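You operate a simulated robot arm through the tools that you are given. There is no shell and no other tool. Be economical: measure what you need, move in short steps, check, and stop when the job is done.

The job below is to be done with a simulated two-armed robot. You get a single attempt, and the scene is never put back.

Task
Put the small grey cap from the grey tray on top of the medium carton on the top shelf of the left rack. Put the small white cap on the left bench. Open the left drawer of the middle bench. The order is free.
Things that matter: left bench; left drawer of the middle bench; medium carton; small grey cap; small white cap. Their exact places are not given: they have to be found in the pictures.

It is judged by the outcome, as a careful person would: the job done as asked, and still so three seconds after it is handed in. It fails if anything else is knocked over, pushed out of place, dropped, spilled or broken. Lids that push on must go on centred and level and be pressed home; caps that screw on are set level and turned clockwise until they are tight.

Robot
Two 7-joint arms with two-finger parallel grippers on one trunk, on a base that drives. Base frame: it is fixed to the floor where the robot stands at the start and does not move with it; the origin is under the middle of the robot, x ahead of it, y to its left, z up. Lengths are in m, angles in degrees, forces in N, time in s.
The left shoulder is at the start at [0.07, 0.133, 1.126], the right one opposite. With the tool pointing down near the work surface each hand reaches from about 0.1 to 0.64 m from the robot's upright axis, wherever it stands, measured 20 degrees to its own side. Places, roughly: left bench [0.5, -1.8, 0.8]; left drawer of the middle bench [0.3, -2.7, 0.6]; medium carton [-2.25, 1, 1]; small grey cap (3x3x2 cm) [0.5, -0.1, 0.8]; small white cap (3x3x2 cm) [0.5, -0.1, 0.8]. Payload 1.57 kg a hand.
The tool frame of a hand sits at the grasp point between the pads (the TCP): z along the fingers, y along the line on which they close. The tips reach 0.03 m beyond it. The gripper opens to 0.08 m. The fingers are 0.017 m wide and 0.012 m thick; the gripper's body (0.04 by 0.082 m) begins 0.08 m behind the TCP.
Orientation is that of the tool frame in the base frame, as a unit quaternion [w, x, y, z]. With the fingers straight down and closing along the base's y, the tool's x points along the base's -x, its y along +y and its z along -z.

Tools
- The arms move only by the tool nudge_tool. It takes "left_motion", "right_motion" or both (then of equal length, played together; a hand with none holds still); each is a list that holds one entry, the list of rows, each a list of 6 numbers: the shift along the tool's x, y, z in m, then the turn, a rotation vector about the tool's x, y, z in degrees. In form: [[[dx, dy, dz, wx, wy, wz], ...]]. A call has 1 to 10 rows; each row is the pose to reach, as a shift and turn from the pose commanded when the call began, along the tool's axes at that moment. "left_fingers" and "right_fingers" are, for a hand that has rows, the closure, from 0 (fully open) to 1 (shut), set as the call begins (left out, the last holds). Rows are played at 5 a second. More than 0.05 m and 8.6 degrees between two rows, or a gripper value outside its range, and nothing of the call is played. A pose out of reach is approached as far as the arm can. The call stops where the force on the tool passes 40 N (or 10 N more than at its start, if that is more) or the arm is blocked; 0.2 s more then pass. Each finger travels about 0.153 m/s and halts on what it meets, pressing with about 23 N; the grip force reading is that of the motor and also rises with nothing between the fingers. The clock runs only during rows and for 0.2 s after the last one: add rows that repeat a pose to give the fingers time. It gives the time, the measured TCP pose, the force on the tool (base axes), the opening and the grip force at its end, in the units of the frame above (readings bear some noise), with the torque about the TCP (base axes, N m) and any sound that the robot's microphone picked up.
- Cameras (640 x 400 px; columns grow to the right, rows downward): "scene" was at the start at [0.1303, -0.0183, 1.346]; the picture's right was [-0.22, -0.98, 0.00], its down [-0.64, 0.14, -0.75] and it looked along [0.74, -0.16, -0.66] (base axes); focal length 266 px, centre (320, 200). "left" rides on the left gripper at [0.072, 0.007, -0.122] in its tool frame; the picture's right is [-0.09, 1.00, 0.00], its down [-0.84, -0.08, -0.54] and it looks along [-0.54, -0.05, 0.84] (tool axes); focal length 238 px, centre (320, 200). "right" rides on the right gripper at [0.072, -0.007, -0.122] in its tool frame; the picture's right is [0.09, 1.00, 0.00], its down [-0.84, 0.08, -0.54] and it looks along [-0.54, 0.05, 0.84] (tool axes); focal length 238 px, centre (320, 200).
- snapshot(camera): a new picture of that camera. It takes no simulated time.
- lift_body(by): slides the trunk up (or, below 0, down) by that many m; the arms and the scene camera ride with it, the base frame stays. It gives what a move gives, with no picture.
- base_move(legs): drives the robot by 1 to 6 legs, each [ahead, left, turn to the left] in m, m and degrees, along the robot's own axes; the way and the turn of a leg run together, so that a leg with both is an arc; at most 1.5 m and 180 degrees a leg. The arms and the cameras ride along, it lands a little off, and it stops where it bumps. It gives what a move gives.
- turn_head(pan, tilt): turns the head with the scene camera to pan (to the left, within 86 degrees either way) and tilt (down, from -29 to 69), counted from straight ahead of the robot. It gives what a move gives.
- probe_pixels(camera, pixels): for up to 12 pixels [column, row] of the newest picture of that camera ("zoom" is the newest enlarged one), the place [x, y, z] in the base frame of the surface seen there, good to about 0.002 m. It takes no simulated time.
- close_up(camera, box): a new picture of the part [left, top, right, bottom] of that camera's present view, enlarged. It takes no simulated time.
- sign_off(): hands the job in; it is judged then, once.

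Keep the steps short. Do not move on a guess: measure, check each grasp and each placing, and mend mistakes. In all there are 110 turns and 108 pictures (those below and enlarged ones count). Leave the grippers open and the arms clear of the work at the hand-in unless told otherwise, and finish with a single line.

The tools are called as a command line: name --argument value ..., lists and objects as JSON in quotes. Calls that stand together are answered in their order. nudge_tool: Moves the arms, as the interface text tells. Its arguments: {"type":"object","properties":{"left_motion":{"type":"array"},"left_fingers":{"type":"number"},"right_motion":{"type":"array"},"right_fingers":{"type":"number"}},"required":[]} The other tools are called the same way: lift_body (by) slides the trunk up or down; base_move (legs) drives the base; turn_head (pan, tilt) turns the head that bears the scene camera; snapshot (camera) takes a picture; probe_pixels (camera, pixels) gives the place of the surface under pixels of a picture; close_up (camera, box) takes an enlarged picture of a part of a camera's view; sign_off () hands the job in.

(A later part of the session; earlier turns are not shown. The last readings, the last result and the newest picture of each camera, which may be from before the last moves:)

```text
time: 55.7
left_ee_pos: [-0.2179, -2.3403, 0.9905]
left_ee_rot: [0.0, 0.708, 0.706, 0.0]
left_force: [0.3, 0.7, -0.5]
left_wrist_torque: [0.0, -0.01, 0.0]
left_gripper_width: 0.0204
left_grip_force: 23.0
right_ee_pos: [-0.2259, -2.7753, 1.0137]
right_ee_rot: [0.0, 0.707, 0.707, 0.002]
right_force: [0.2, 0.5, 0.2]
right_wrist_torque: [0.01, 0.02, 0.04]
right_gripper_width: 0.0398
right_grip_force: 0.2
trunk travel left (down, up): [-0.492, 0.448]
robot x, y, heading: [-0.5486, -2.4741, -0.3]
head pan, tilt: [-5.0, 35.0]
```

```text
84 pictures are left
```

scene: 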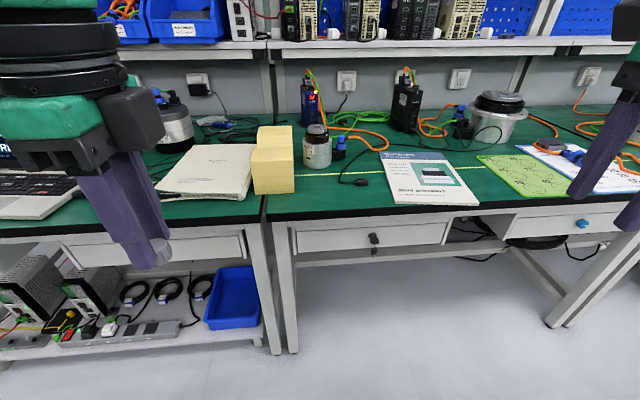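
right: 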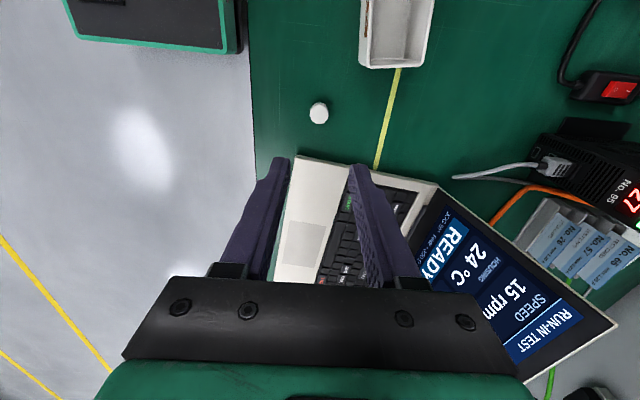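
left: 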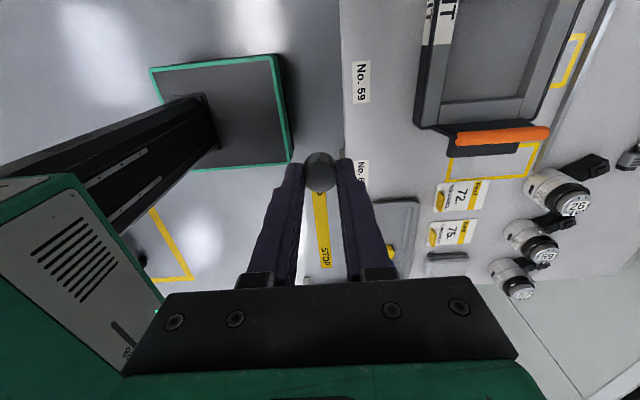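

The middle bench has a left drawer at (370,238) with a dark fixture at (374,240), and a right drawer with a blue knob at (582,223). Zoom in.

close_up --camera "scene" --box '[280, 205, 460, 285]'

probe_pixels --camera "scene" --pixels '[[374, 238], [374, 251], [360, 240], [310, 243], [440, 235], [374, 229], [582, 223], [370, 214], [290, 300]]'

```text
3.56 times, centred on (370, 245) of scene
```

zoom: 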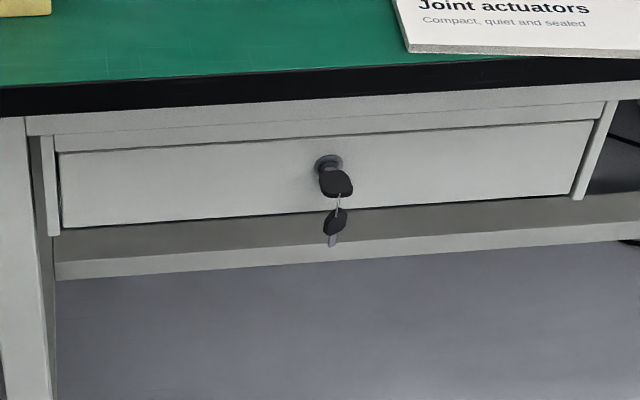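

```text
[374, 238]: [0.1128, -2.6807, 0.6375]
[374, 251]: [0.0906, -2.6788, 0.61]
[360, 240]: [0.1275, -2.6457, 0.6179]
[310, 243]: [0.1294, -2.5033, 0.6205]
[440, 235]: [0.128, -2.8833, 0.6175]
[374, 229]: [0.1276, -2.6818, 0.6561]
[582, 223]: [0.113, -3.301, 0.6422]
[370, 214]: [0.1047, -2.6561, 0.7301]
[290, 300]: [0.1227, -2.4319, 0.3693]
```

The left drawer has a keyed lock with a key in it (and a spare dangling). I need a closer view to see the key's orientation; zoom hard and also lower the trunk for a level look.

lift_body --by -0.2

turn_head --pan -17 --tilt 22

snapshot --camera "scene"

```text
time: 57.9
left_ee_pos: [-0.2183, -2.3406, 0.7897]
left_ee_rot: [0.0, 0.708, 0.706, 0.0]
left_force: [0.4, -0.6, -0.1]
left_wrist_torque: [0.0, 0.0, 0.03]
left_gripper_width: 0.0207
left_grip_force: 23.0
right_ee_pos: [-0.2267, -2.7753, 0.8137]
right_ee_rot: [0.0, 0.707, 0.707, 0.003]
right_force: [0.0, 0.1, -0.6]
right_wrist_torque: [0.01, 0.01, 0.0]
right_gripper_width: 0.0398
right_grip_force: 0.2
trunk travel left (down, up): [-0.292, 0.648]
robot x, y, heading: [-0.5479, -2.4743, -0.2]
head pan, tilt: [-5.0, 35.0]
```

```text
time: 58.6
left_ee_pos: [-0.2185, -2.3398, 0.7893]
left_ee_rot: [-0.001, 0.709, 0.705, 0.0]
left_force: [-0.9, 0.3, -0.6]
left_wrist_torque: [0.0, -0.03, 0.01]
left_gripper_width: 0.0204
left_grip_force: 23.2
right_ee_pos: [-0.2268, -2.7746, 0.8132]
right_ee_rot: [0.001, 0.708, 0.706, 0.002]
right_force: [0.2, -0.1, -0.2]
right_wrist_torque: [0.0, 0.0, -0.02]
right_gripper_width: 0.0406
right_grip_force: 0.0
trunk travel left (down, up): [-0.292, 0.648]
robot x, y, heading: [-0.5465, -2.4697, -0.6]
head pan, tilt: [-17.0, 22.0]
```

```text
82 pictures are left
```

scene: 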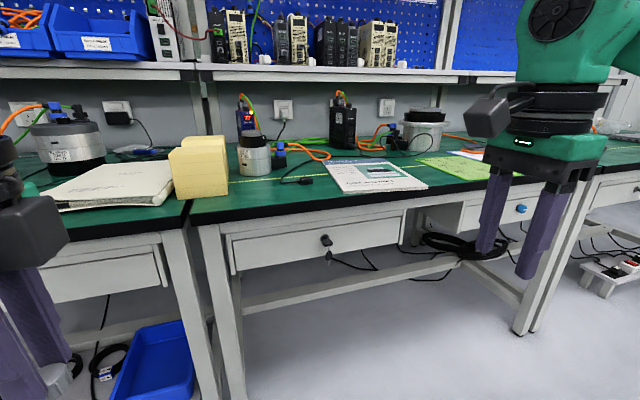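

close_up --camera "scene" --box '[304, 224, 352, 270]'

close_up --camera "scene" --box '[500, 195, 545, 225]'

```text
8.70 times, centred on (328, 247) of scene
```

zoom: 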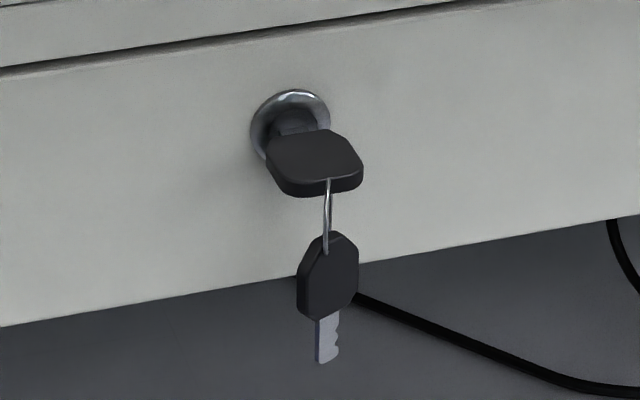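

```text
13.33 times, centred on (522, 210) of scene
```

zoom: 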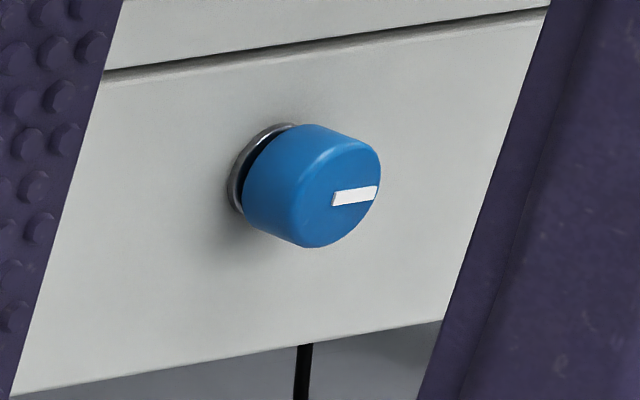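

The key's bow lies flat (horizontal). I'll grip the bow by its side edges from the front: tool pointing ahead, fingers closing along y, clear of the dangling spare. First turn the right hand back about its z by −85°, shifting a bit ahead.

nudge_tool --right_motion '[[[0, 0.005, 0, 0, 0, -8.5], [0, 0.01, 0, 0, 0, -17], [0, 0.015, 0, 0, 0, -25.5], [0, 0.02, 0, 0, 0, -34], [0, 0.025, 0, 0, 0, -42.5], [0, 0.03, 0, 0, 0, -51], [0, 0.035, 0, 0, 0, -59.5], [0, 0.04, 0, 0, 0, -68], [0, 0.045, 0, 0, 0, -76.5], [0, 0.05, 0, 0, 0, -85]]]' --right_fingers 0.2

```text
time: 60.8
left_ee_pos: [-0.2188, -2.3385, 0.7903]
left_ee_rot: [0.0, 0.709, 0.706, 0.0]
left_force: [0.6, 0.8, -0.7]
left_wrist_torque: [0.0, -0.01, -0.01]
left_gripper_width: 0.0206
left_grip_force: 22.6
right_ee_pos: [-0.1755, -2.7751, 0.8136]
right_ee_rot: [0.002, 0.043, 0.999, 0.001]
right_force: [-0.9, -0.3, 0.5]
right_wrist_torque: [0.01, 0.03, -0.02]
right_gripper_width: 0.0638
right_grip_force: 0.0
trunk travel left (down, up): [-0.292, 0.648]
robot x, y, heading: [-0.5489, -2.4719, -0.1]
head pan, tilt: [-17.0, 22.0]
```

Now pitch up about the tool's y by −85° while moving ahead and down.

nudge_tool --right_motion '[[[-0.01, 0.006, 0.008, 0, -8.5, 0], [-0.02, 0.012, 0.016, 0, -17, 0], [-0.03, 0.018, 0.024, 0, -25.5, 0], [-0.04, 0.024, 0.032, 0, -34, 0], [-0.05, 0.03, 0.04, 0, -42.5, 0], [-0.06, 0.036, 0.048, 0, -51, 0], [-0.07, 0.042, 0.056, 0, -59.5, 0], [-0.08, 0.048, 0.064, 0, -68, 0], [-0.09, 0.054, 0.072, 0, -76.5, 0], [-0.1, 0.06, 0.08, 0, -85, 0]]]'

snapshot --camera "scene"

snapshot --camera "right"

```text
time: 63.0
left_ee_pos: [-0.2169, -2.3398, 0.789]
left_ee_rot: [0.0, 0.709, 0.706, -0.001]
left_force: [0.1, 0.3, -0.7]
left_wrist_torque: [0.0, -0.04, 0.0]
left_gripper_width: 0.0205
left_grip_force: 22.8
right_ee_pos: [-0.0719, -2.7239, 0.7344]
right_ee_rot: [0.676, 0.034, 0.735, -0.028]
right_force: [0.2, -0.8, 0.1]
right_wrist_torque: [0.01, 0.0, 0.04]
right_gripper_width: 0.064
right_grip_force: 0.1
trunk travel left (down, up): [-0.292, 0.648]
robot x, y, heading: [-0.5462, -2.469, -0.3]
head pan, tilt: [-17.0, 22.0]
```

```text
79 pictures are left
```

scene: 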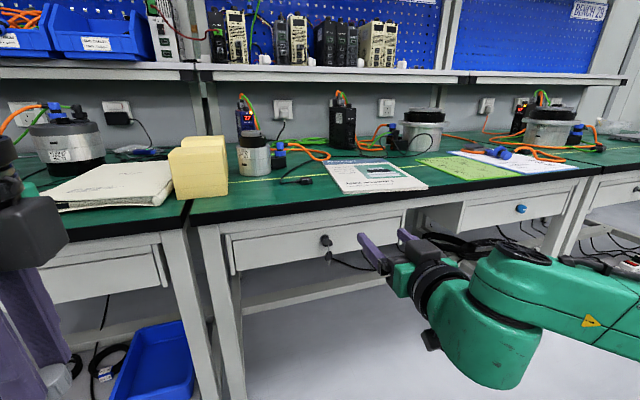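

```text
78 pictures are left
```

right: 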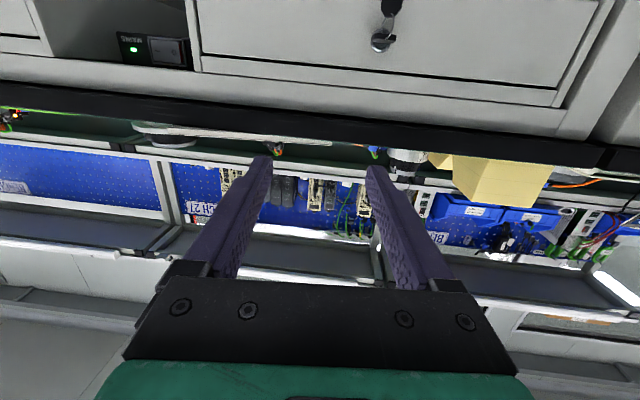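

The tool now points ahead. I measure the key bow precisely before aligning.

close_up --camera "scene" --box '[304, 224, 352, 270]'

probe_pixels --camera "zoom" --pixels '[[290, 100], [300, 140], [275, 165], [345, 145], [355, 172], [285, 185], [320, 150], [325, 188], [310, 180], [328, 280], [328, 350], [150, 200]]'

```text
8.70 times, centred on (328, 247) of scene
```

zoom: 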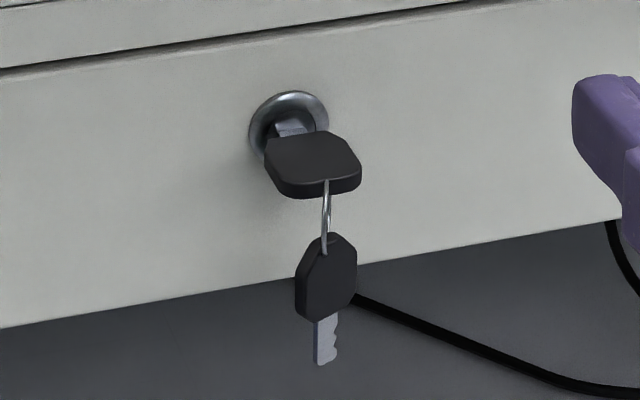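

```text
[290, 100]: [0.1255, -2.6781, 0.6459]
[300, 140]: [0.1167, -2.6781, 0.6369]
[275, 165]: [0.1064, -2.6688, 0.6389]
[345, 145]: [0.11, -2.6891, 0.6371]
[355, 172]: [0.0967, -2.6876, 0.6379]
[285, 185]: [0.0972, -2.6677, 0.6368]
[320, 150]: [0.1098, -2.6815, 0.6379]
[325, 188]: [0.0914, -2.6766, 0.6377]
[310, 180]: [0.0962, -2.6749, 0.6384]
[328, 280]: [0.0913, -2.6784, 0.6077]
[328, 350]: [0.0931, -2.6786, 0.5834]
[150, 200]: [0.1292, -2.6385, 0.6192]
```

Bow: y from −2.666 to −2.691 (≈25 mm wide, centre −2.679), z≈0.635, x 0.090–0.118. Align the tool level at (−0.03,−2.679,0.635).

nudge_tool --right_motion '[[[0.032, 0.016, 0.015, -1.7, -1.6, -0.2], [0.064, 0.032, 0.03, -3.4, -3.2, -0.3], [0.0957, 0.048, 0.046, -5.0, -4.8, -0.5], [0.0957, 0.048, 0.046, -5.0, -4.8, -0.5]]]' --right_fingers 0.4

snapshot --camera "scene"

```text
time: 64.0
left_ee_pos: [-0.2185, -2.3392, 0.7891]
left_ee_rot: [0.001, 0.709, 0.706, 0.001]
left_force: [-0.5, 0.1, 0.4]
left_wrist_torque: [0.0, 0.03, -0.01]
left_gripper_width: 0.0206
left_grip_force: 23.2
right_ee_pos: [-0.0541, -2.7066, 0.6942]
right_ee_rot: [0.69, 0.019, 0.724, -0.017]
right_force: [0.0, 1.1, 0.2]
right_wrist_torque: [-0.02, -0.02, 0.02]
right_gripper_width: 0.0479
right_grip_force: 0.0
right hand out of reach, approached as far as the arm can: row 2, 3, 4
trunk travel left (down, up): [-0.292, 0.648]
robot x, y, heading: [-0.5475, -2.47, -0.4]
head pan, tilt: [-17.0, 22.0]
```

```text
76 pictures are left
```

scene: 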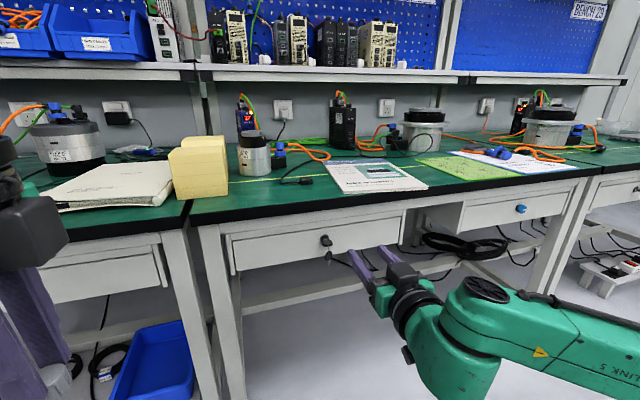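

The arm hit a low limit at z 0.694. I lower the trunk 0.10 m and let the arm work higher, raising the left hand to keep its height.

lift_body --by -0.1

nudge_tool --right_motion '[[[-0.02, 0.008, 0.008, -0.9, -0.9, 0], [-0.041, 0.016, 0.016, -1.9, -1.8, -0.1], [-0.041, 0.026, 0.024, -2.9, -2.8, -0.2], [-0.041, 0.026, 0.024, -2.9, -2.8, -0.2]]]' --left_motion '[[[0, 0, -0.03, 0, 0, 0], [0, 0, -0.06, 0, 0, 0], [0, 0, -0.1, 0, 0, 0], [0, 0, -0.1, 0, 0, 0]]]'

```text
time: 65.4
left_ee_pos: [-0.2177, -2.3397, 0.6897]
left_ee_rot: [0.0, 0.708, 0.706, 0.0]
left_force: [0.1, 0.2, 0.1]
left_wrist_torque: [-0.01, 0.0, 0.02]
left_gripper_width: 0.0203
left_grip_force: 23.1
right_ee_pos: [-0.0551, -2.7059, 0.5936]
right_ee_rot: [0.689, 0.019, 0.724, -0.017]
right_force: [-0.4, -0.1, 0.4]
right_wrist_torque: [-0.02, -0.02, 0.0]
right_gripper_width: 0.0483
right_grip_force: 0.0
trunk travel left (down, up): [-0.192, 0.748]
robot x, y, heading: [-0.548, -2.4709, -0.3]
head pan, tilt: [-17.0, 22.0]
```

```text
time: 66.4
left_ee_pos: [-0.2187, -2.3424, 0.784]
left_ee_rot: [0.001, 0.709, 0.705, 0.001]
left_force: [0.6, -0.1, -0.3]
left_wrist_torque: [-0.03, 0.0, 0.0]
left_gripper_width: 0.0205
left_grip_force: 23.3
left hand out of reach, approached as far as the arm can: row 3, 4
right_ee_pos: [-0.0264, -2.6805, 0.6338]
right_ee_rot: [0.707, -0.001, 0.707, -0.001]
right_force: [-0.3, -0.2, 0.3]
right_wrist_torque: [-0.01, -0.03, 0.0]
right_gripper_width: 0.048
right_grip_force: 0.1
trunk travel left (down, up): [-0.192, 0.748]
robot x, y, heading: [-0.5472, -2.472, -0.1]
head pan, tilt: [-17.0, 22.0]
```

Level and lined up. Drive the base ahead 0.07 m, then re-measure.

base_move --legs '[[0.07, 0, 0]]'

snapshot --camera "scene"

snapshot --camera "right"

```text
time: 67.4
left_ee_pos: [-0.1446, -2.3436, 0.782]
left_ee_rot: [0.001, 0.709, 0.705, 0.0]
left_force: [-0.1, 0.6, -0.2]
left_wrist_torque: [0.0, 0.04, 0.01]
left_gripper_width: 0.0206
left_grip_force: 22.5
right_ee_pos: [0.0426, -2.6812, 0.6332]
right_ee_rot: [0.707, 0.0, 0.708, -0.002]
right_force: [-0.4, -0.2, -0.2]
right_wrist_torque: [0.03, -0.03, 0.01]
right_gripper_width: 0.048
right_grip_force: 0.1
trunk travel left (down, up): [-0.192, 0.748]
robot x, y, heading: [-0.4794, -2.4713, -0.1]
head pan, tilt: [-17.0, 22.0]
```

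```text
75 pictures are left
```

scene: 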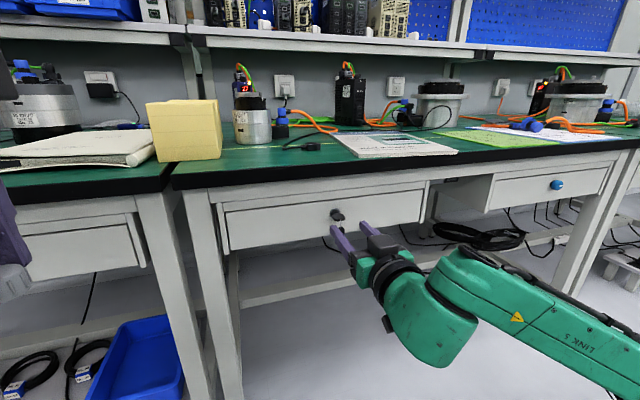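

```text
74 pictures are left
```

right: 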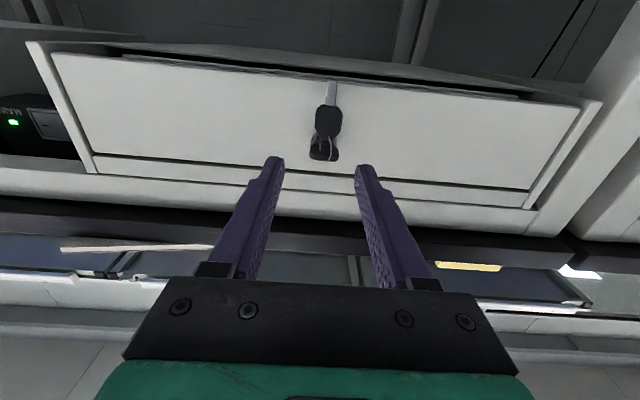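

The key is centred between the fingers. Advance 43 mm (tips to x≈0.116, short of the drawer face at 0.1285).

nudge_tool --right_motion '[[[-0.001, 0.002, 0.012, 0, 0, 0], [-0.0015, 0.002, 0.024, 0, 0, 0], [-0.0015, 0.002, 0.036, 0, 0, 0], [-0.0015, 0.002, 0.043, 0, 0, 0], [-0.0015, 0.002, 0.043, 0, 0, 0]]]'

close_up --camera "scene" --box '[300, 190, 380, 250]'

close_up --camera "right" --box '[240, 60, 400, 220]'

```text
time: 68.6
left_ee_pos: [-0.1452, -2.3439, 0.7835]
left_ee_rot: [0.001, 0.709, 0.705, 0.0]
left_force: [0.0, -0.1, 0.4]
left_wrist_torque: [-0.02, 0.01, -0.02]
left_gripper_width: 0.0207
left_grip_force: 23.3
right_ee_pos: [0.086, -2.68, 0.6355]
right_ee_rot: [0.707, -0.001, 0.707, -0.001]
right_force: [-0.2, -0.3, 0.1]
right_wrist_torque: [-0.03, -0.02, -0.02]
right_gripper_width: 0.0478
right_grip_force: 0.1
trunk travel left (down, up): [-0.192, 0.748]
robot x, y, heading: [-0.4783, -2.4688, -0.3]
head pan, tilt: [-17.0, 22.0]
```

```text
6.67 times, centred on (340, 220) of scene
```

zoom: 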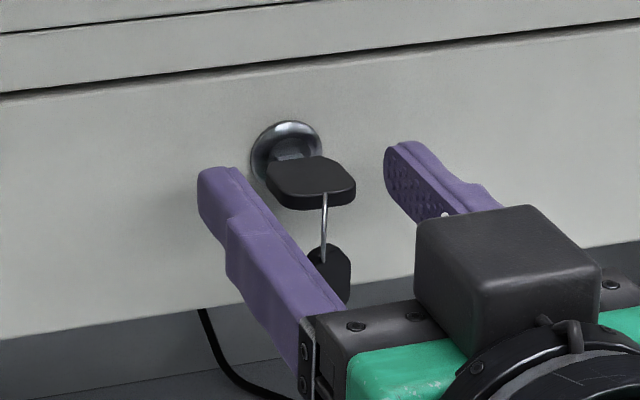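

```text
2.50 times, centred on (320, 140) of right
```

zoom: 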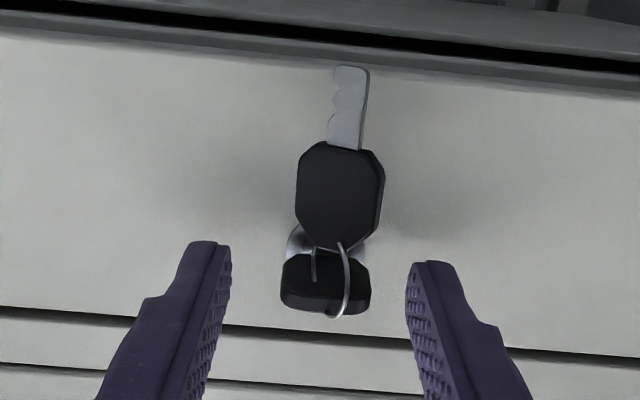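

The fingers straddle the key bow. Close on it.

nudge_tool --right_motion '[[[0, 0, 0, 0, 0, 0], [0, 0, 0, 0, 0, 0], [0, 0, 0, 0, 0, 0]]]' --right_fingers 1

close_up --camera "scene" --box '[300, 190, 380, 250]'

```text
time: 69.4
left_ee_pos: [-0.147, -2.3428, 0.7825]
left_ee_rot: [0.001, 0.708, 0.706, 0.0]
left_force: [0.0, 0.1, 0.3]
left_wrist_torque: [-0.01, 0.01, 0.0]
left_gripper_width: 0.0206
left_grip_force: 23.0
right_ee_pos: [0.0853, -2.6785, 0.6351]
right_ee_rot: [0.707, -0.001, 0.707, 0.001]
right_force: [-1.4, 7.1, -1.5]
right_wrist_torque: [0.02, -0.65, 0.39]
right_gripper_width: 0.0238
right_grip_force: 36.2
trunk travel left (down, up): [-0.192, 0.748]
robot x, y, heading: [-0.4761, -2.469, -0.1]
head pan, tilt: [-17.0, 22.0]
```

```text
6.67 times, centred on (340, 220) of scene
```

zoom: 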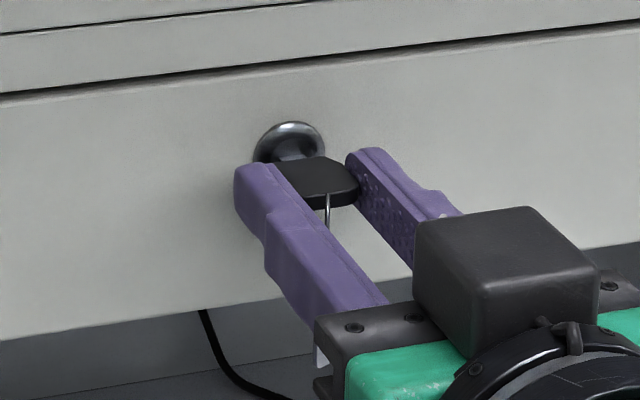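

Key gripped (23.8 mm). Try a gentle pull of 15 mm to see if the drawer is free.

nudge_tool --right_motion '[[[0, 0.001, -0.003, 0, 0, 0], [0, 0.001, -0.007, 0, 0, 0], [0, 0.001, -0.011, 0, 0, 0], [0, 0.001, -0.015, 0, 0, 0]]]'

close_up --camera "scene" --box '[300, 190, 380, 250]'

```text
time: 70.4
left_ee_pos: [-0.1453, -2.3431, 0.783]
left_ee_rot: [0.001, 0.709, 0.705, 0.001]
left_force: [0.3, -1.0, -0.4]
left_wrist_torque: [-0.03, -0.04, -0.02]
left_gripper_width: 0.0205
left_grip_force: 23.2
right_ee_pos: [0.0703, -2.6783, 0.6344]
right_ee_rot: [0.707, 0.0, 0.707, -0.001]
right_force: [2.8, 5.0, -1.8]
right_wrist_torque: [-0.01, -0.91, 0.26]
right_gripper_width: 0.0239
right_grip_force: 35.9
trunk travel left (down, up): [-0.192, 0.748]
robot x, y, heading: [-0.4772, -2.4707, -0.3]
head pan, tilt: [-17.0, 22.0]
```

```text
6.67 times, centred on (340, 220) of scene
```

zoom: 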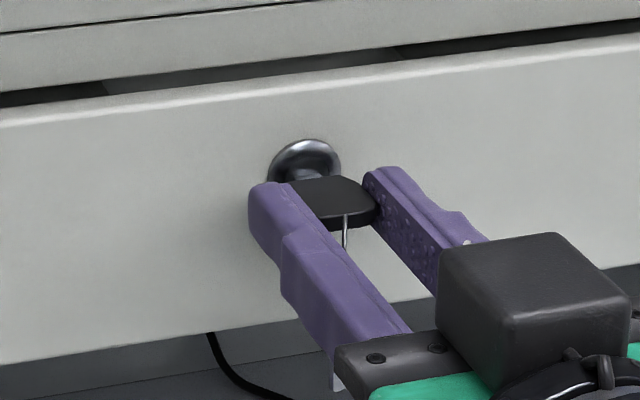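

The drawer slides freely (unlocked). Keep pulling with the arm.

nudge_tool --right_motion '[[[0, 0, -0.013, 0, 0, 0], [0, 0, -0.026, 0, 0, 0], [0, 0, -0.039, 0, 0, 0], [0, 0, -0.052, 0, 0, 0], [0, 0, -0.065, 0, 0, 0], [0, 0, -0.078, 0, 0, 0], [0, 0, -0.091, 0, 0, 0], [0, 0, -0.104, 0, 0, 0], [0, 0, -0.117, 0, 0, 0], [0, 0, -0.13, 0, 0, 0]]]'

snapshot --camera "scene"

```text
time: 72.3
left_ee_pos: [-0.1455, -2.3419, 0.7836]
left_ee_rot: [0.001, 0.708, 0.706, 0.001]
left_force: [-0.7, 0.6, 0.1]
left_wrist_torque: [-0.01, 0.03, 0.0]
left_gripper_width: 0.0205
left_grip_force: 23.0
right_ee_pos: [0.0036, -2.6786, 0.6367]
right_ee_rot: [0.698, -0.002, 0.716, 0.006]
right_force: [-1.8, 4.3, -10.0]
right_wrist_torque: [-0.12, 0.21, -0.27]
right_gripper_width: 0.0238
right_grip_force: 36.2
right hand out of reach, approached as far as the arm can: row 6, 7, 8, 9
trunk travel left (down, up): [-0.192, 0.748]
robot x, y, heading: [-0.479, -2.4718, -0.1]
head pan, tilt: [-17.0, 22.0]
stopped in row 9 (right hand): the force on the tool passed its limit at 45 N (the readings are from after the stop); the commanded pose is now the measured one
```

```text
69 pictures are left
```

scene: 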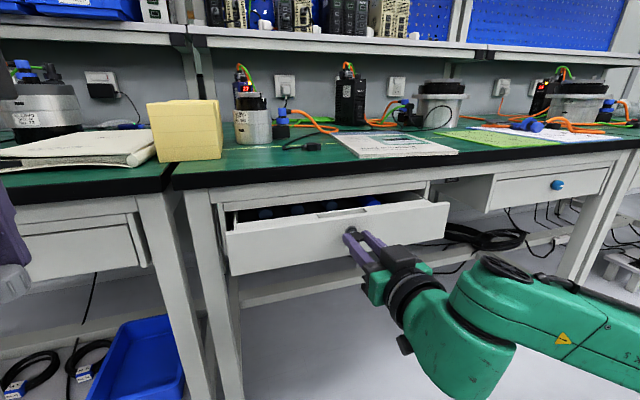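

The drawer is out ~80 mm; the arm hit its own reach limit. Continue pulling by driving the base back 0.1 m.

base_move --legs '[[-0.1, 0, 0]]'

snapshot --camera "scene"

```text
time: 73.4
left_ee_pos: [-0.2441, -2.3426, 0.7821]
left_ee_rot: [0.0, 0.708, 0.706, -0.002]
left_force: [0.2, -0.2, -0.4]
left_wrist_torque: [0.0, 0.0, 0.03]
left_gripper_width: 0.0206
left_grip_force: 22.7
right_ee_pos: [-0.0939, -2.6787, 0.6357]
right_ee_rot: [0.699, -0.001, 0.715, 0.003]
right_force: [-2.0, 7.3, -19.5]
right_wrist_torque: [-0.03, 0.16, -0.42]
right_gripper_width: 0.0239
right_grip_force: 36.1
trunk travel left (down, up): [-0.192, 0.748]
robot x, y, heading: [-0.5779, -2.4747, -0.1]
head pan, tilt: [-17.0, 22.0]
```

```text
68 pictures are left
```

scene: 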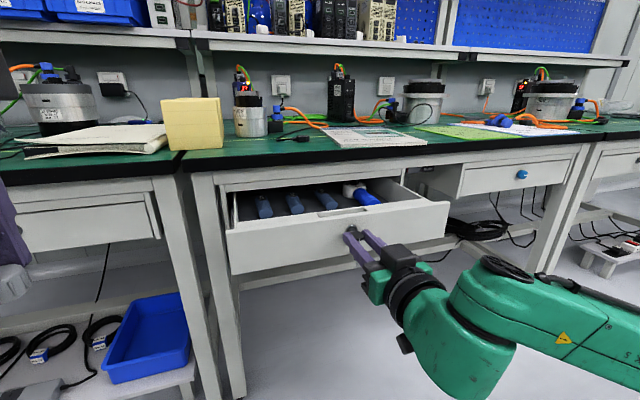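

Drawer out ~180 mm. A little vertical load (−19 N): relax 2 mm downward, then pull a further 0.08 m.

nudge_tool --right_motion '[[[0.0015, 0.001, 0, 0, 0, 0], [0.0015, 0.001, 0, 0, 0, 0]]]'

base_move --legs '[[-0.07, 0, 0]]'

snapshot --camera "scene"

```text
time: 74.0
left_ee_pos: [-0.2458, -2.3421, 0.7822]
left_ee_rot: [0.001, 0.708, 0.706, 0.0]
left_force: [0.2, 0.4, 0.6]
left_wrist_torque: [-0.01, -0.01, -0.01]
left_gripper_width: 0.0207
left_grip_force: 23.3
right_ee_pos: [-0.0936, -2.6792, 0.6372]
right_ee_rot: [0.699, -0.001, 0.715, 0.004]
right_force: [-1.6, -0.4, -0.2]
right_wrist_torque: [-0.09, 1.09, -0.72]
right_gripper_width: 0.0236
right_grip_force: 35.7
trunk travel left (down, up): [-0.192, 0.748]
robot x, y, heading: [-0.5787, -2.4677, -0.2]
head pan, tilt: [-17.0, 22.0]
```

```text
time: 75.0
left_ee_pos: [-0.315, -2.3423, 0.7837]
left_ee_rot: [0.0, 0.709, 0.706, 0.0]
left_force: [0.0, -0.2, -0.1]
left_wrist_torque: [0.0, 0.02, -0.02]
left_gripper_width: 0.0205
left_grip_force: 23.6
right_ee_pos: [-0.1635, -2.6789, 0.6372]
right_ee_rot: [0.7, -0.001, 0.714, 0.004]
right_force: [-0.3, -4.5, -2.2]
right_wrist_torque: [-0.1, 0.06, -0.66]
right_gripper_width: 0.0238
right_grip_force: 36.0
trunk travel left (down, up): [-0.192, 0.748]
robot x, y, heading: [-0.6432, -2.4745, -0.2]
head pan, tilt: [-17.0, 22.0]
```

```text
67 pictures are left
```

scene: 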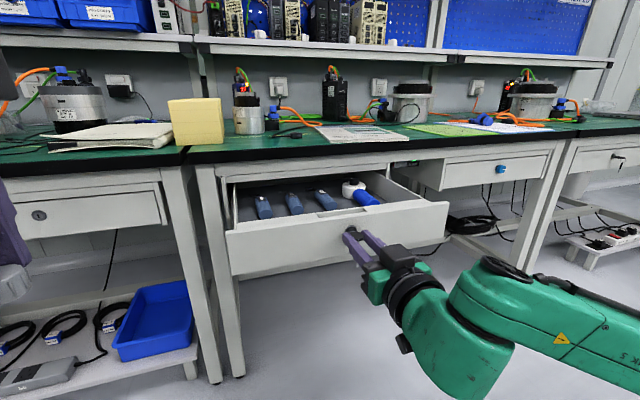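

Drawer out ~250 mm, running freely. One more small pull of 0.04 m to be sure it counts as open.

base_move --legs '[[-0.04, 0, 0]]'

close_up --camera "scene" --box '[200, 150, 480, 325]'

```text
time: 75.9
left_ee_pos: [-0.3556, -2.3414, 0.7832]
left_ee_rot: [0.001, 0.709, 0.706, 0.001]
left_force: [0.0, -0.4, -1.2]
left_wrist_torque: [0.0, 0.0, 0.01]
left_gripper_width: 0.0203
left_grip_force: 23.1
right_ee_pos: [-0.2032, -2.6792, 0.6374]
right_ee_rot: [0.699, 0.0, 0.715, 0.003]
right_force: [0.3, -3.7, -1.3]
right_wrist_torque: [-0.08, 0.33, -0.76]
right_gripper_width: 0.0239
right_grip_force: 36.2
trunk travel left (down, up): [-0.192, 0.748]
robot x, y, heading: [-0.6888, -2.4703, -0.4]
head pan, tilt: [-17.0, 22.0]
```

```text
2.29 times, centred on (340, 238) of scene
```

zoom: 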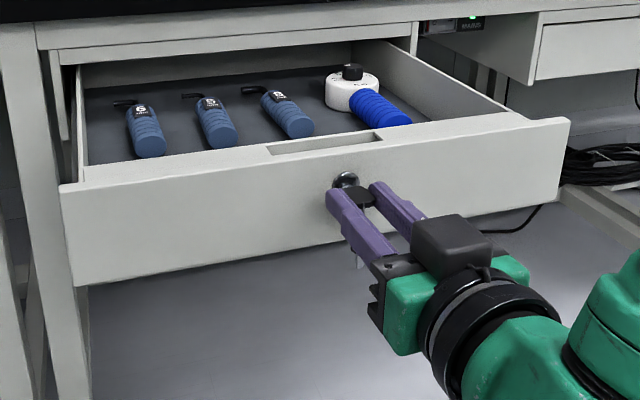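

Drawer open ~290 mm, contents undisturbed. Release the key and drive straight back.

nudge_tool --right_motion '[[[0, 0, 0, 0, 0, 0], [0, 0, 0, 0, 0, 0]]]' --right_fingers 0.35

base_move --legs '[[-0.25, 0, 0]]'

snapshot --camera "scene"

```text
time: 76.5
left_ee_pos: [-0.3551, -2.3419, 0.7832]
left_ee_rot: [0.001, 0.708, 0.706, 0.0]
left_force: [-0.9, 0.0, -0.2]
left_wrist_torque: [0.0, 0.0, -0.01]
left_gripper_width: 0.0207
left_grip_force: 21.9
right_ee_pos: [-0.203, -2.6793, 0.6375]
right_ee_rot: [0.699, 0.0, 0.715, 0.003]
right_force: [-0.2, -0.6, 0.5]
right_wrist_torque: [-0.02, 0.01, 0.02]
right_gripper_width: 0.0521
right_grip_force: 0.1
trunk travel left (down, up): [-0.192, 0.748]
robot x, y, heading: [-0.6891, -2.4692, -0.2]
head pan, tilt: [-17.0, 22.0]
```

```text
time: 78.3
left_ee_pos: [-0.6061, -2.3406, 0.7843]
left_ee_rot: [0.001, 0.709, 0.705, -0.001]
left_force: [0.3, -0.2, 0.3]
left_wrist_torque: [-0.01, 0.0, 0.0]
left_gripper_width: 0.0204
left_grip_force: 22.6
right_ee_pos: [-0.456, -2.6787, 0.6368]
right_ee_rot: [0.699, 0.0, 0.715, 0.003]
right_force: [0.2, 0.6, -0.3]
right_wrist_torque: [-0.01, -0.01, 0.01]
right_gripper_width: 0.0518
right_grip_force: 0.1
trunk travel left (down, up): [-0.192, 0.748]
robot x, y, heading: [-0.9408, -2.4692, -0.3]
head pan, tilt: [-17.0, 22.0]
```

```text
65 pictures are left
```

scene: 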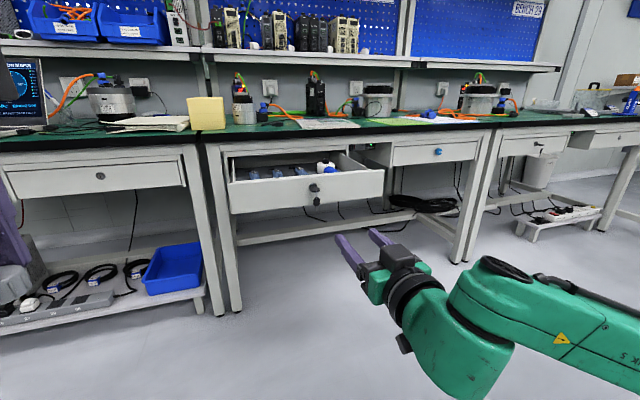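

Drawer stays open. Now look for the left rack: raise the trunk, and pan the head left.

lift_body --by 0.4

turn_head --pan 86 --tilt 15

snapshot --camera "scene"

snapshot --camera "left"

```text
time: 82.2
left_ee_pos: [-0.6068, -2.3401, 1.1828]
left_ee_rot: [0.001, 0.71, 0.705, 0.0]
left_force: [-0.1, -0.1, 0.5]
left_wrist_torque: [-0.02, -0.06, 0.02]
left_gripper_width: 0.0203
left_grip_force: 23.2
right_ee_pos: [-0.4548, -2.6787, 1.0376]
right_ee_rot: [0.7, -0.001, 0.714, 0.003]
right_force: [-0.2, 0.2, 0.3]
right_wrist_torque: [0.0, -0.01, 0.03]
right_gripper_width: 0.0522
right_grip_force: 0.0
trunk travel left (down, up): [-0.592, 0.348]
robot x, y, heading: [-0.935, -2.4713, -0.6]
head pan, tilt: [-17.0, 22.0]
```

```text
time: 84.0
left_ee_pos: [-0.6054, -2.3415, 1.1834]
left_ee_rot: [0.001, 0.71, 0.705, 0.001]
left_force: [0.6, -0.4, -0.1]
left_wrist_torque: [0.0, 0.0, -0.02]
left_gripper_width: 0.0205
left_grip_force: 22.9
right_ee_pos: [-0.455, -2.6791, 1.036]
right_ee_rot: [0.7, 0.001, 0.714, 0.002]
right_force: [-1.1, -0.6, -0.3]
right_wrist_torque: [0.01, 0.0, 0.0]
right_gripper_width: 0.0519
right_grip_force: 0.1
trunk travel left (down, up): [-0.592, 0.348]
robot x, y, heading: [-0.9407, -2.4703, -0.6]
head pan, tilt: [85.9, 15.0]
```

```text
64 pictures are left
```

scene: 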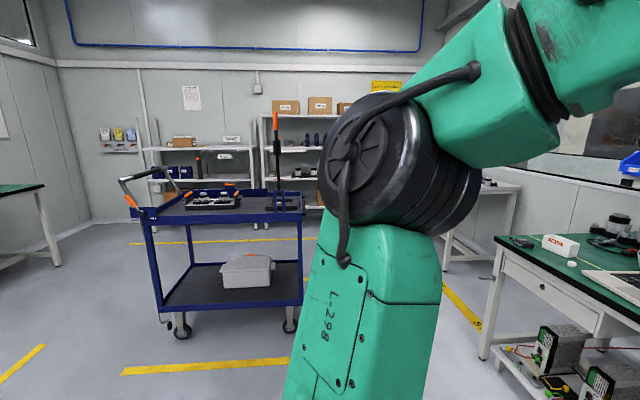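

```text
63 pictures are left
```

left: 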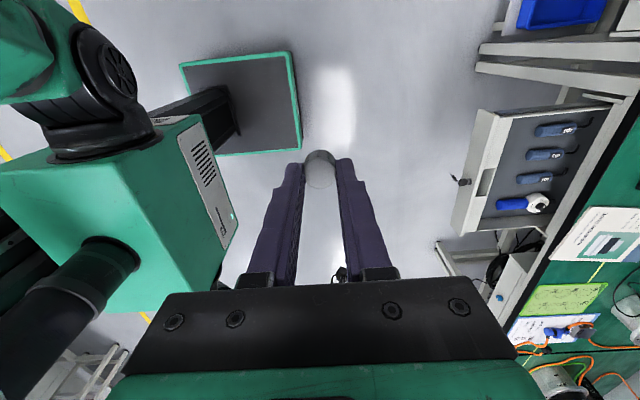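

A blue cart stands between me and two racks on the far wall (+y). Measure places.

probe_pixels --camera "scene" --pixels '[[182, 142], [233, 140], [285, 105], [320, 105], [155, 230], [130, 195], [300, 200], [290, 325], [180, 330], [285, 118], [165, 148], [240, 270]]'

close_up --camera "scene" --box '[90, 80, 350, 220]'

```text
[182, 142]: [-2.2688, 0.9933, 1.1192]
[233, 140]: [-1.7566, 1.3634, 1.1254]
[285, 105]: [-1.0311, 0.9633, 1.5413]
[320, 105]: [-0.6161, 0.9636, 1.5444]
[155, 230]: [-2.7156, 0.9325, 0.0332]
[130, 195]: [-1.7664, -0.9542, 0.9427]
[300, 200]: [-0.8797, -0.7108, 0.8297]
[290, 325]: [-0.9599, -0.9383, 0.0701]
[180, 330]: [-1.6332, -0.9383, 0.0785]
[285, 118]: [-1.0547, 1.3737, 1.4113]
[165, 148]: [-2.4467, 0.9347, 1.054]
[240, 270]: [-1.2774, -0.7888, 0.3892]
```

```text
2.46 times, centred on (220, 150) of scene
```

zoom: 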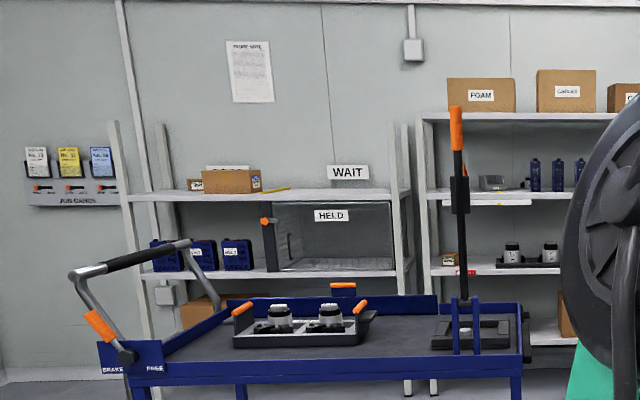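

Left rack: front at y≈0.93, x −2.65…−1.7, top shelf z≈1.05, with a carton at (−2.27,0.99,1.12). The cart occupies x −1.8…−0.9 around y −0.9…−0.5. First fold the right hand back to pointing down, then turn to face +y and look for a way.

nudge_tool --right_motion '[[[-0.008, -0.006, -0.01, 0, 8.5, 0], [-0.016, -0.012, -0.02, 0, 17, 0], [-0.024, -0.018, -0.03, 0, 25.5, 0], [-0.032, -0.024, -0.04, 0, 34, 0], [-0.04, -0.03, -0.05, 0, 42.5, 0], [-0.048, -0.036, -0.06, 0, 51, 0], [-0.056, -0.042, -0.07, 0, 59.5, 0], [-0.064, -0.048, -0.08, 0, 68, 0], [-0.072, -0.054, -0.09, 0, 76.5, 0], [-0.08, -0.06, -0.1, 0, 85, 0]]]'

base_move --legs '[[0, 0, 90]]'

turn_head --pan 25 --tilt 20

snapshot --camera "scene"

```text
time: 86.2
left_ee_pos: [-0.6058, -2.341, 1.1835]
left_ee_rot: [0.001, 0.71, 0.704, 0.0]
left_force: [0.1, -0.4, 1.0]
left_wrist_torque: [0.0, -0.01, 0.05]
left_gripper_width: 0.0205
left_grip_force: 23.2
right_ee_pos: [-0.5536, -2.7382, 1.1204]
right_ee_rot: [0.034, -0.003, 0.999, 0.002]
right_force: [0.1, 0.3, -0.4]
right_wrist_torque: [0.0, 0.04, 0.03]
right_gripper_width: 0.0518
right_grip_force: 0.1
trunk travel left (down, up): [-0.592, 0.348]
robot x, y, heading: [-0.9382, -2.4724, -0.3]
head pan, tilt: [85.9, 15.0]
```

```text
time: 90.4
left_ee_pos: [-1.07, -2.1395, 1.1829]
left_ee_rot: [0.001, -0.002, 1.0, 0.001]
left_force: [0.1, -0.8, -0.4]
left_wrist_torque: [0.01, 0.02, -0.01]
left_gripper_width: 0.0204
left_grip_force: 23.5
right_ee_pos: [-0.6732, -2.0808, 1.1186]
right_ee_rot: [-0.022, 0.712, -0.702, -0.024]
right_force: [0.3, -0.4, -0.5]
right_wrist_torque: [0.0, -0.02, 0.0]
right_gripper_width: 0.0519
right_grip_force: 0.2
trunk travel left (down, up): [-0.592, 0.348]
robot x, y, heading: [-0.9394, -2.4702, 90.2]
head pan, tilt: [85.9, 15.0]
```

```text
time: 91.7
left_ee_pos: [-1.071, -2.1386, 1.1828]
left_ee_rot: [0.001, -0.003, 1.0, 0.001]
left_force: [0.1, 0.4, 0.4]
left_wrist_torque: [-0.02, -0.02, -0.01]
left_gripper_width: 0.0204
left_grip_force: 23.6
right_ee_pos: [-0.6731, -2.0821, 1.1182]
right_ee_rot: [-0.023, 0.711, -0.702, -0.025]
right_force: [-0.2, 0.0, 0.0]
right_wrist_torque: [0.01, -0.03, -0.01]
right_gripper_width: 0.0521
right_grip_force: 0.2
trunk travel left (down, up): [-0.592, 0.348]
robot x, y, heading: [-0.9366, -2.4688, 90.5]
head pan, tilt: [25.0, 20.0]
```

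```text
61 pictures are left
```

scene: 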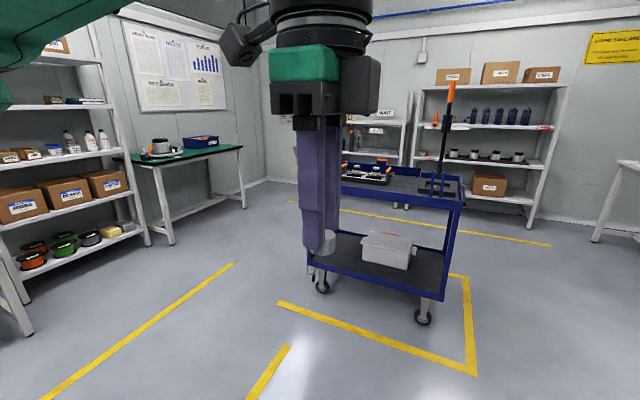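

There's an open lane on the left of the cart. Measure its limits.

probe_pixels --camera "scene" --pixels '[[148, 240], [170, 242], [243, 205], [230, 265], [320, 285], [422, 320], [278, 302], [270, 190], [280, 115], [318, 203], [20, 330], [250, 390]]'

```text
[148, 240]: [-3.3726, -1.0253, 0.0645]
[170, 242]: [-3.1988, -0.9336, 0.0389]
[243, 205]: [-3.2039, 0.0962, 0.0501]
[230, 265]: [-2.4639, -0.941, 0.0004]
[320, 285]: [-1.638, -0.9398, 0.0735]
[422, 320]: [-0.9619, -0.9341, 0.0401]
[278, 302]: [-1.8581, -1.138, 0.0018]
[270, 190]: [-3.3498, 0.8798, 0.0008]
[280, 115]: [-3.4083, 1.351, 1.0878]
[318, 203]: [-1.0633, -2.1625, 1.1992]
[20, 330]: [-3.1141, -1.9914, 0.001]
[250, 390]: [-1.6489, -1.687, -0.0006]
```

Lane between the cart (x>−1.9) and the side bench (x<−3.2) is ~1.3 m. Drive left 1.5 m, then ahead 2.2 m to y≈−0.3.

base_move --legs '[[0, 1.5, 0], [1.5, 0, 0], [0.7, 0, 0]]'

turn_head --pan 0 --tilt 15

snapshot --camera "scene"

```text
time: 109.6
left_ee_pos: [-2.5649, 0.0477, 1.1838]
left_ee_rot: [0.0, 0.002, 1.0, 0.001]
left_force: [-0.1, -0.3, 1.0]
left_wrist_torque: [0.0, 0.02, -0.04]
left_gripper_width: 0.0214
left_grip_force: 22.6
right_ee_pos: [-2.1686, 0.103, 1.1191]
right_ee_rot: [-0.022, 0.709, -0.704, -0.026]
right_force: [1.2, 0.5, -0.3]
right_wrist_torque: [0.02, -0.01, -0.02]
right_gripper_width: 0.0521
right_grip_force: 0.1
trunk travel left (down, up): [-0.592, 0.348]
robot x, y, heading: [-2.4341, -0.2865, 89.6]
head pan, tilt: [25.0, 20.0]
```

```text
time: 110.5
left_ee_pos: [-2.5655, 0.0484, 1.1829]
left_ee_rot: [0.0, 0.002, 1.0, 0.001]
left_force: [-0.1, 1.1, -1.4]
left_wrist_torque: [-0.01, -0.03, -0.02]
left_gripper_width: 0.0216
left_grip_force: 23.3
right_ee_pos: [-2.1685, 0.1038, 1.1196]
right_ee_rot: [-0.022, 0.709, -0.704, -0.025]
right_force: [0.3, -0.9, -0.1]
right_wrist_torque: [0.03, 0.02, 0.01]
right_gripper_width: 0.0521
right_grip_force: 0.1
trunk travel left (down, up): [-0.592, 0.348]
robot x, y, heading: [-2.4342, -0.2831, 89.7]
head pan, tilt: [0.0, 15.0]
```

```text
60 pictures are left
```

scene: 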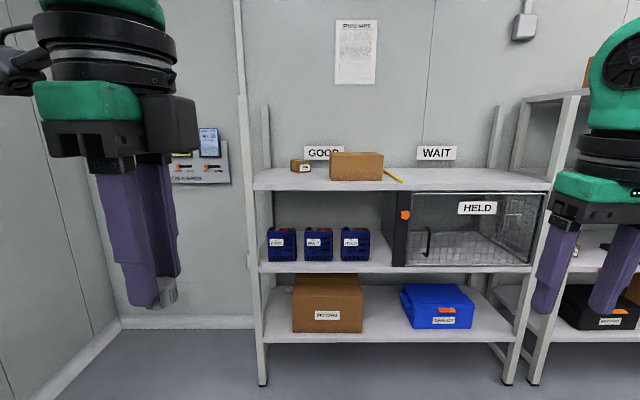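

The top shelf has a tiny carton (300,165) and the medium one (357,165); the large one is on the bottom shelf. Zoom the carton and check the grey cap in the left hand.

close_up --camera "scene" --box '[260, 130, 420, 210]'

probe_pixels --camera "scene" --pixels '[[332, 153], [382, 154], [357, 153], [335, 179], [380, 179], [357, 168], [268, 110], [300, 165], [390, 178], [345, 154], [372, 156]]'

snapshot --camera "left"

```text
4.00 times, centred on (340, 170) of scene
```

zoom: 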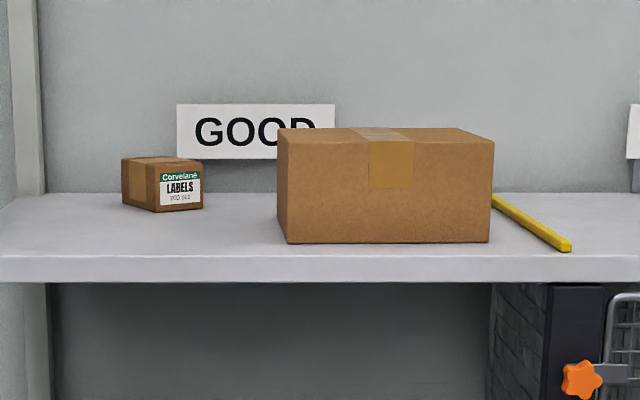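

```text
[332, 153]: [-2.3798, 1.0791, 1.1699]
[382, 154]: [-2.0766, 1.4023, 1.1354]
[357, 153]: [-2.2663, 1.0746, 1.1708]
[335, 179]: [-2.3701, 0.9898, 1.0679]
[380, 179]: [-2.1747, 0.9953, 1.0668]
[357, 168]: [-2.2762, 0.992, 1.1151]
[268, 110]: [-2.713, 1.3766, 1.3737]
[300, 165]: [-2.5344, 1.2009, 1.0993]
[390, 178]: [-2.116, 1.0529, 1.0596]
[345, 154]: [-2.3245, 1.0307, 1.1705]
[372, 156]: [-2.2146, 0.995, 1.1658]
```

```text
58 pictures are left
```

left: 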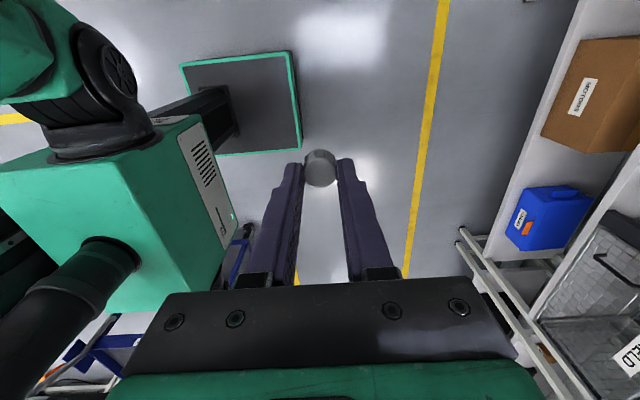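

Zoom on the cap in the fingers to check that it sits level.

close_up --camera "left" --box '[270, 130, 370, 210]'

close_up --camera "scene" --box '[100, 240, 220, 330]'

```text
5.00 times, centred on (320, 170) of left
```

zoom: 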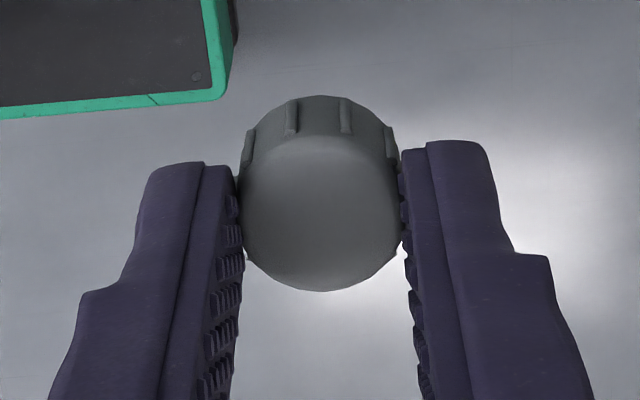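

```text
4.44 times, centred on (160, 285) of scene
```

zoom: 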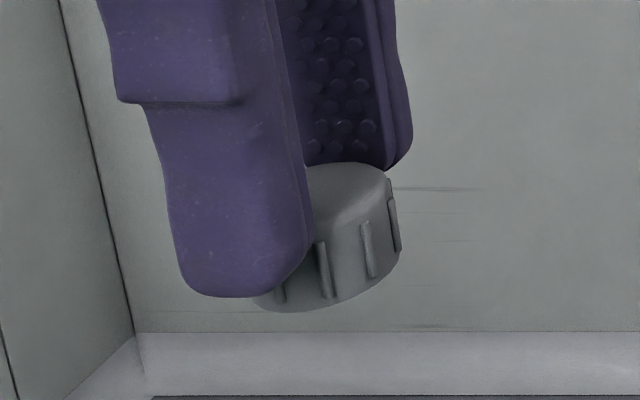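

Ribs run parallel to the fingers, so the cap is still upright. Measure cap heights and carton more exactly.

probe_pixels --camera "zoom" --pixels '[[340, 185], [370, 190], [350, 180], [325, 300], [365, 280], [322, 250], [392, 190], [398, 245], [210, 280], [250, 290]]'

close_up --camera "scene" --box '[320, 145, 400, 190]'

```text
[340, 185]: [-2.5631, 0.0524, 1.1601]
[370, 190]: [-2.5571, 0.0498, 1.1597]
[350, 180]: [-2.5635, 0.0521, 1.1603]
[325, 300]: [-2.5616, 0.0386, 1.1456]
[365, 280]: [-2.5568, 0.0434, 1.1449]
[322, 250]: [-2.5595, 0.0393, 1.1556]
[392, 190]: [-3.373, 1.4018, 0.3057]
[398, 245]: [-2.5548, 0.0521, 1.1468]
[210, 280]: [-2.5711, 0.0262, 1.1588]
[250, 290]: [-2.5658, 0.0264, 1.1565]
```

```text
8.00 times, centred on (360, 168) of scene
```

zoom: 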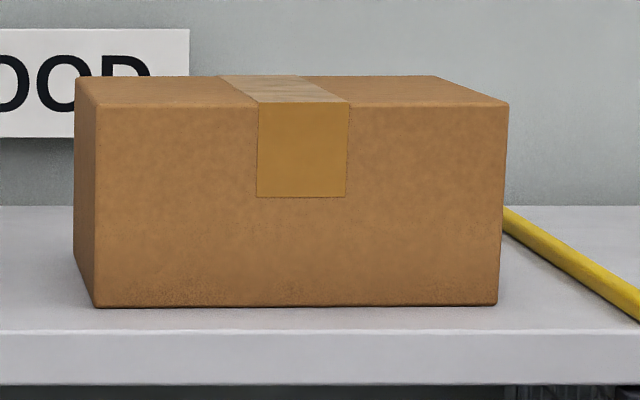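

The cap has slipped ~5 mm down in the fingers but still holds (bottom at TCP−0.039). Probe the carton's top corners.

probe_pixels --camera "zoom" --pixels '[[100, 104], [84, 80], [440, 79], [503, 103], [300, 90], [430, 90], [180, 90], [300, 100], [260, 79], [150, 80]]'

```text
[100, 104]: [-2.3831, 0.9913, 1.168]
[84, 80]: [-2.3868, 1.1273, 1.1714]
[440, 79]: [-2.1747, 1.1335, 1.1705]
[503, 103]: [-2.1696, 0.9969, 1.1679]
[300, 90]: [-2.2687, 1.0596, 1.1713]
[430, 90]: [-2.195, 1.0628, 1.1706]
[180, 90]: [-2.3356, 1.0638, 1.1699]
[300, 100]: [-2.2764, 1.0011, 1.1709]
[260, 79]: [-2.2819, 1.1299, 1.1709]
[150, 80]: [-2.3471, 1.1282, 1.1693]
```

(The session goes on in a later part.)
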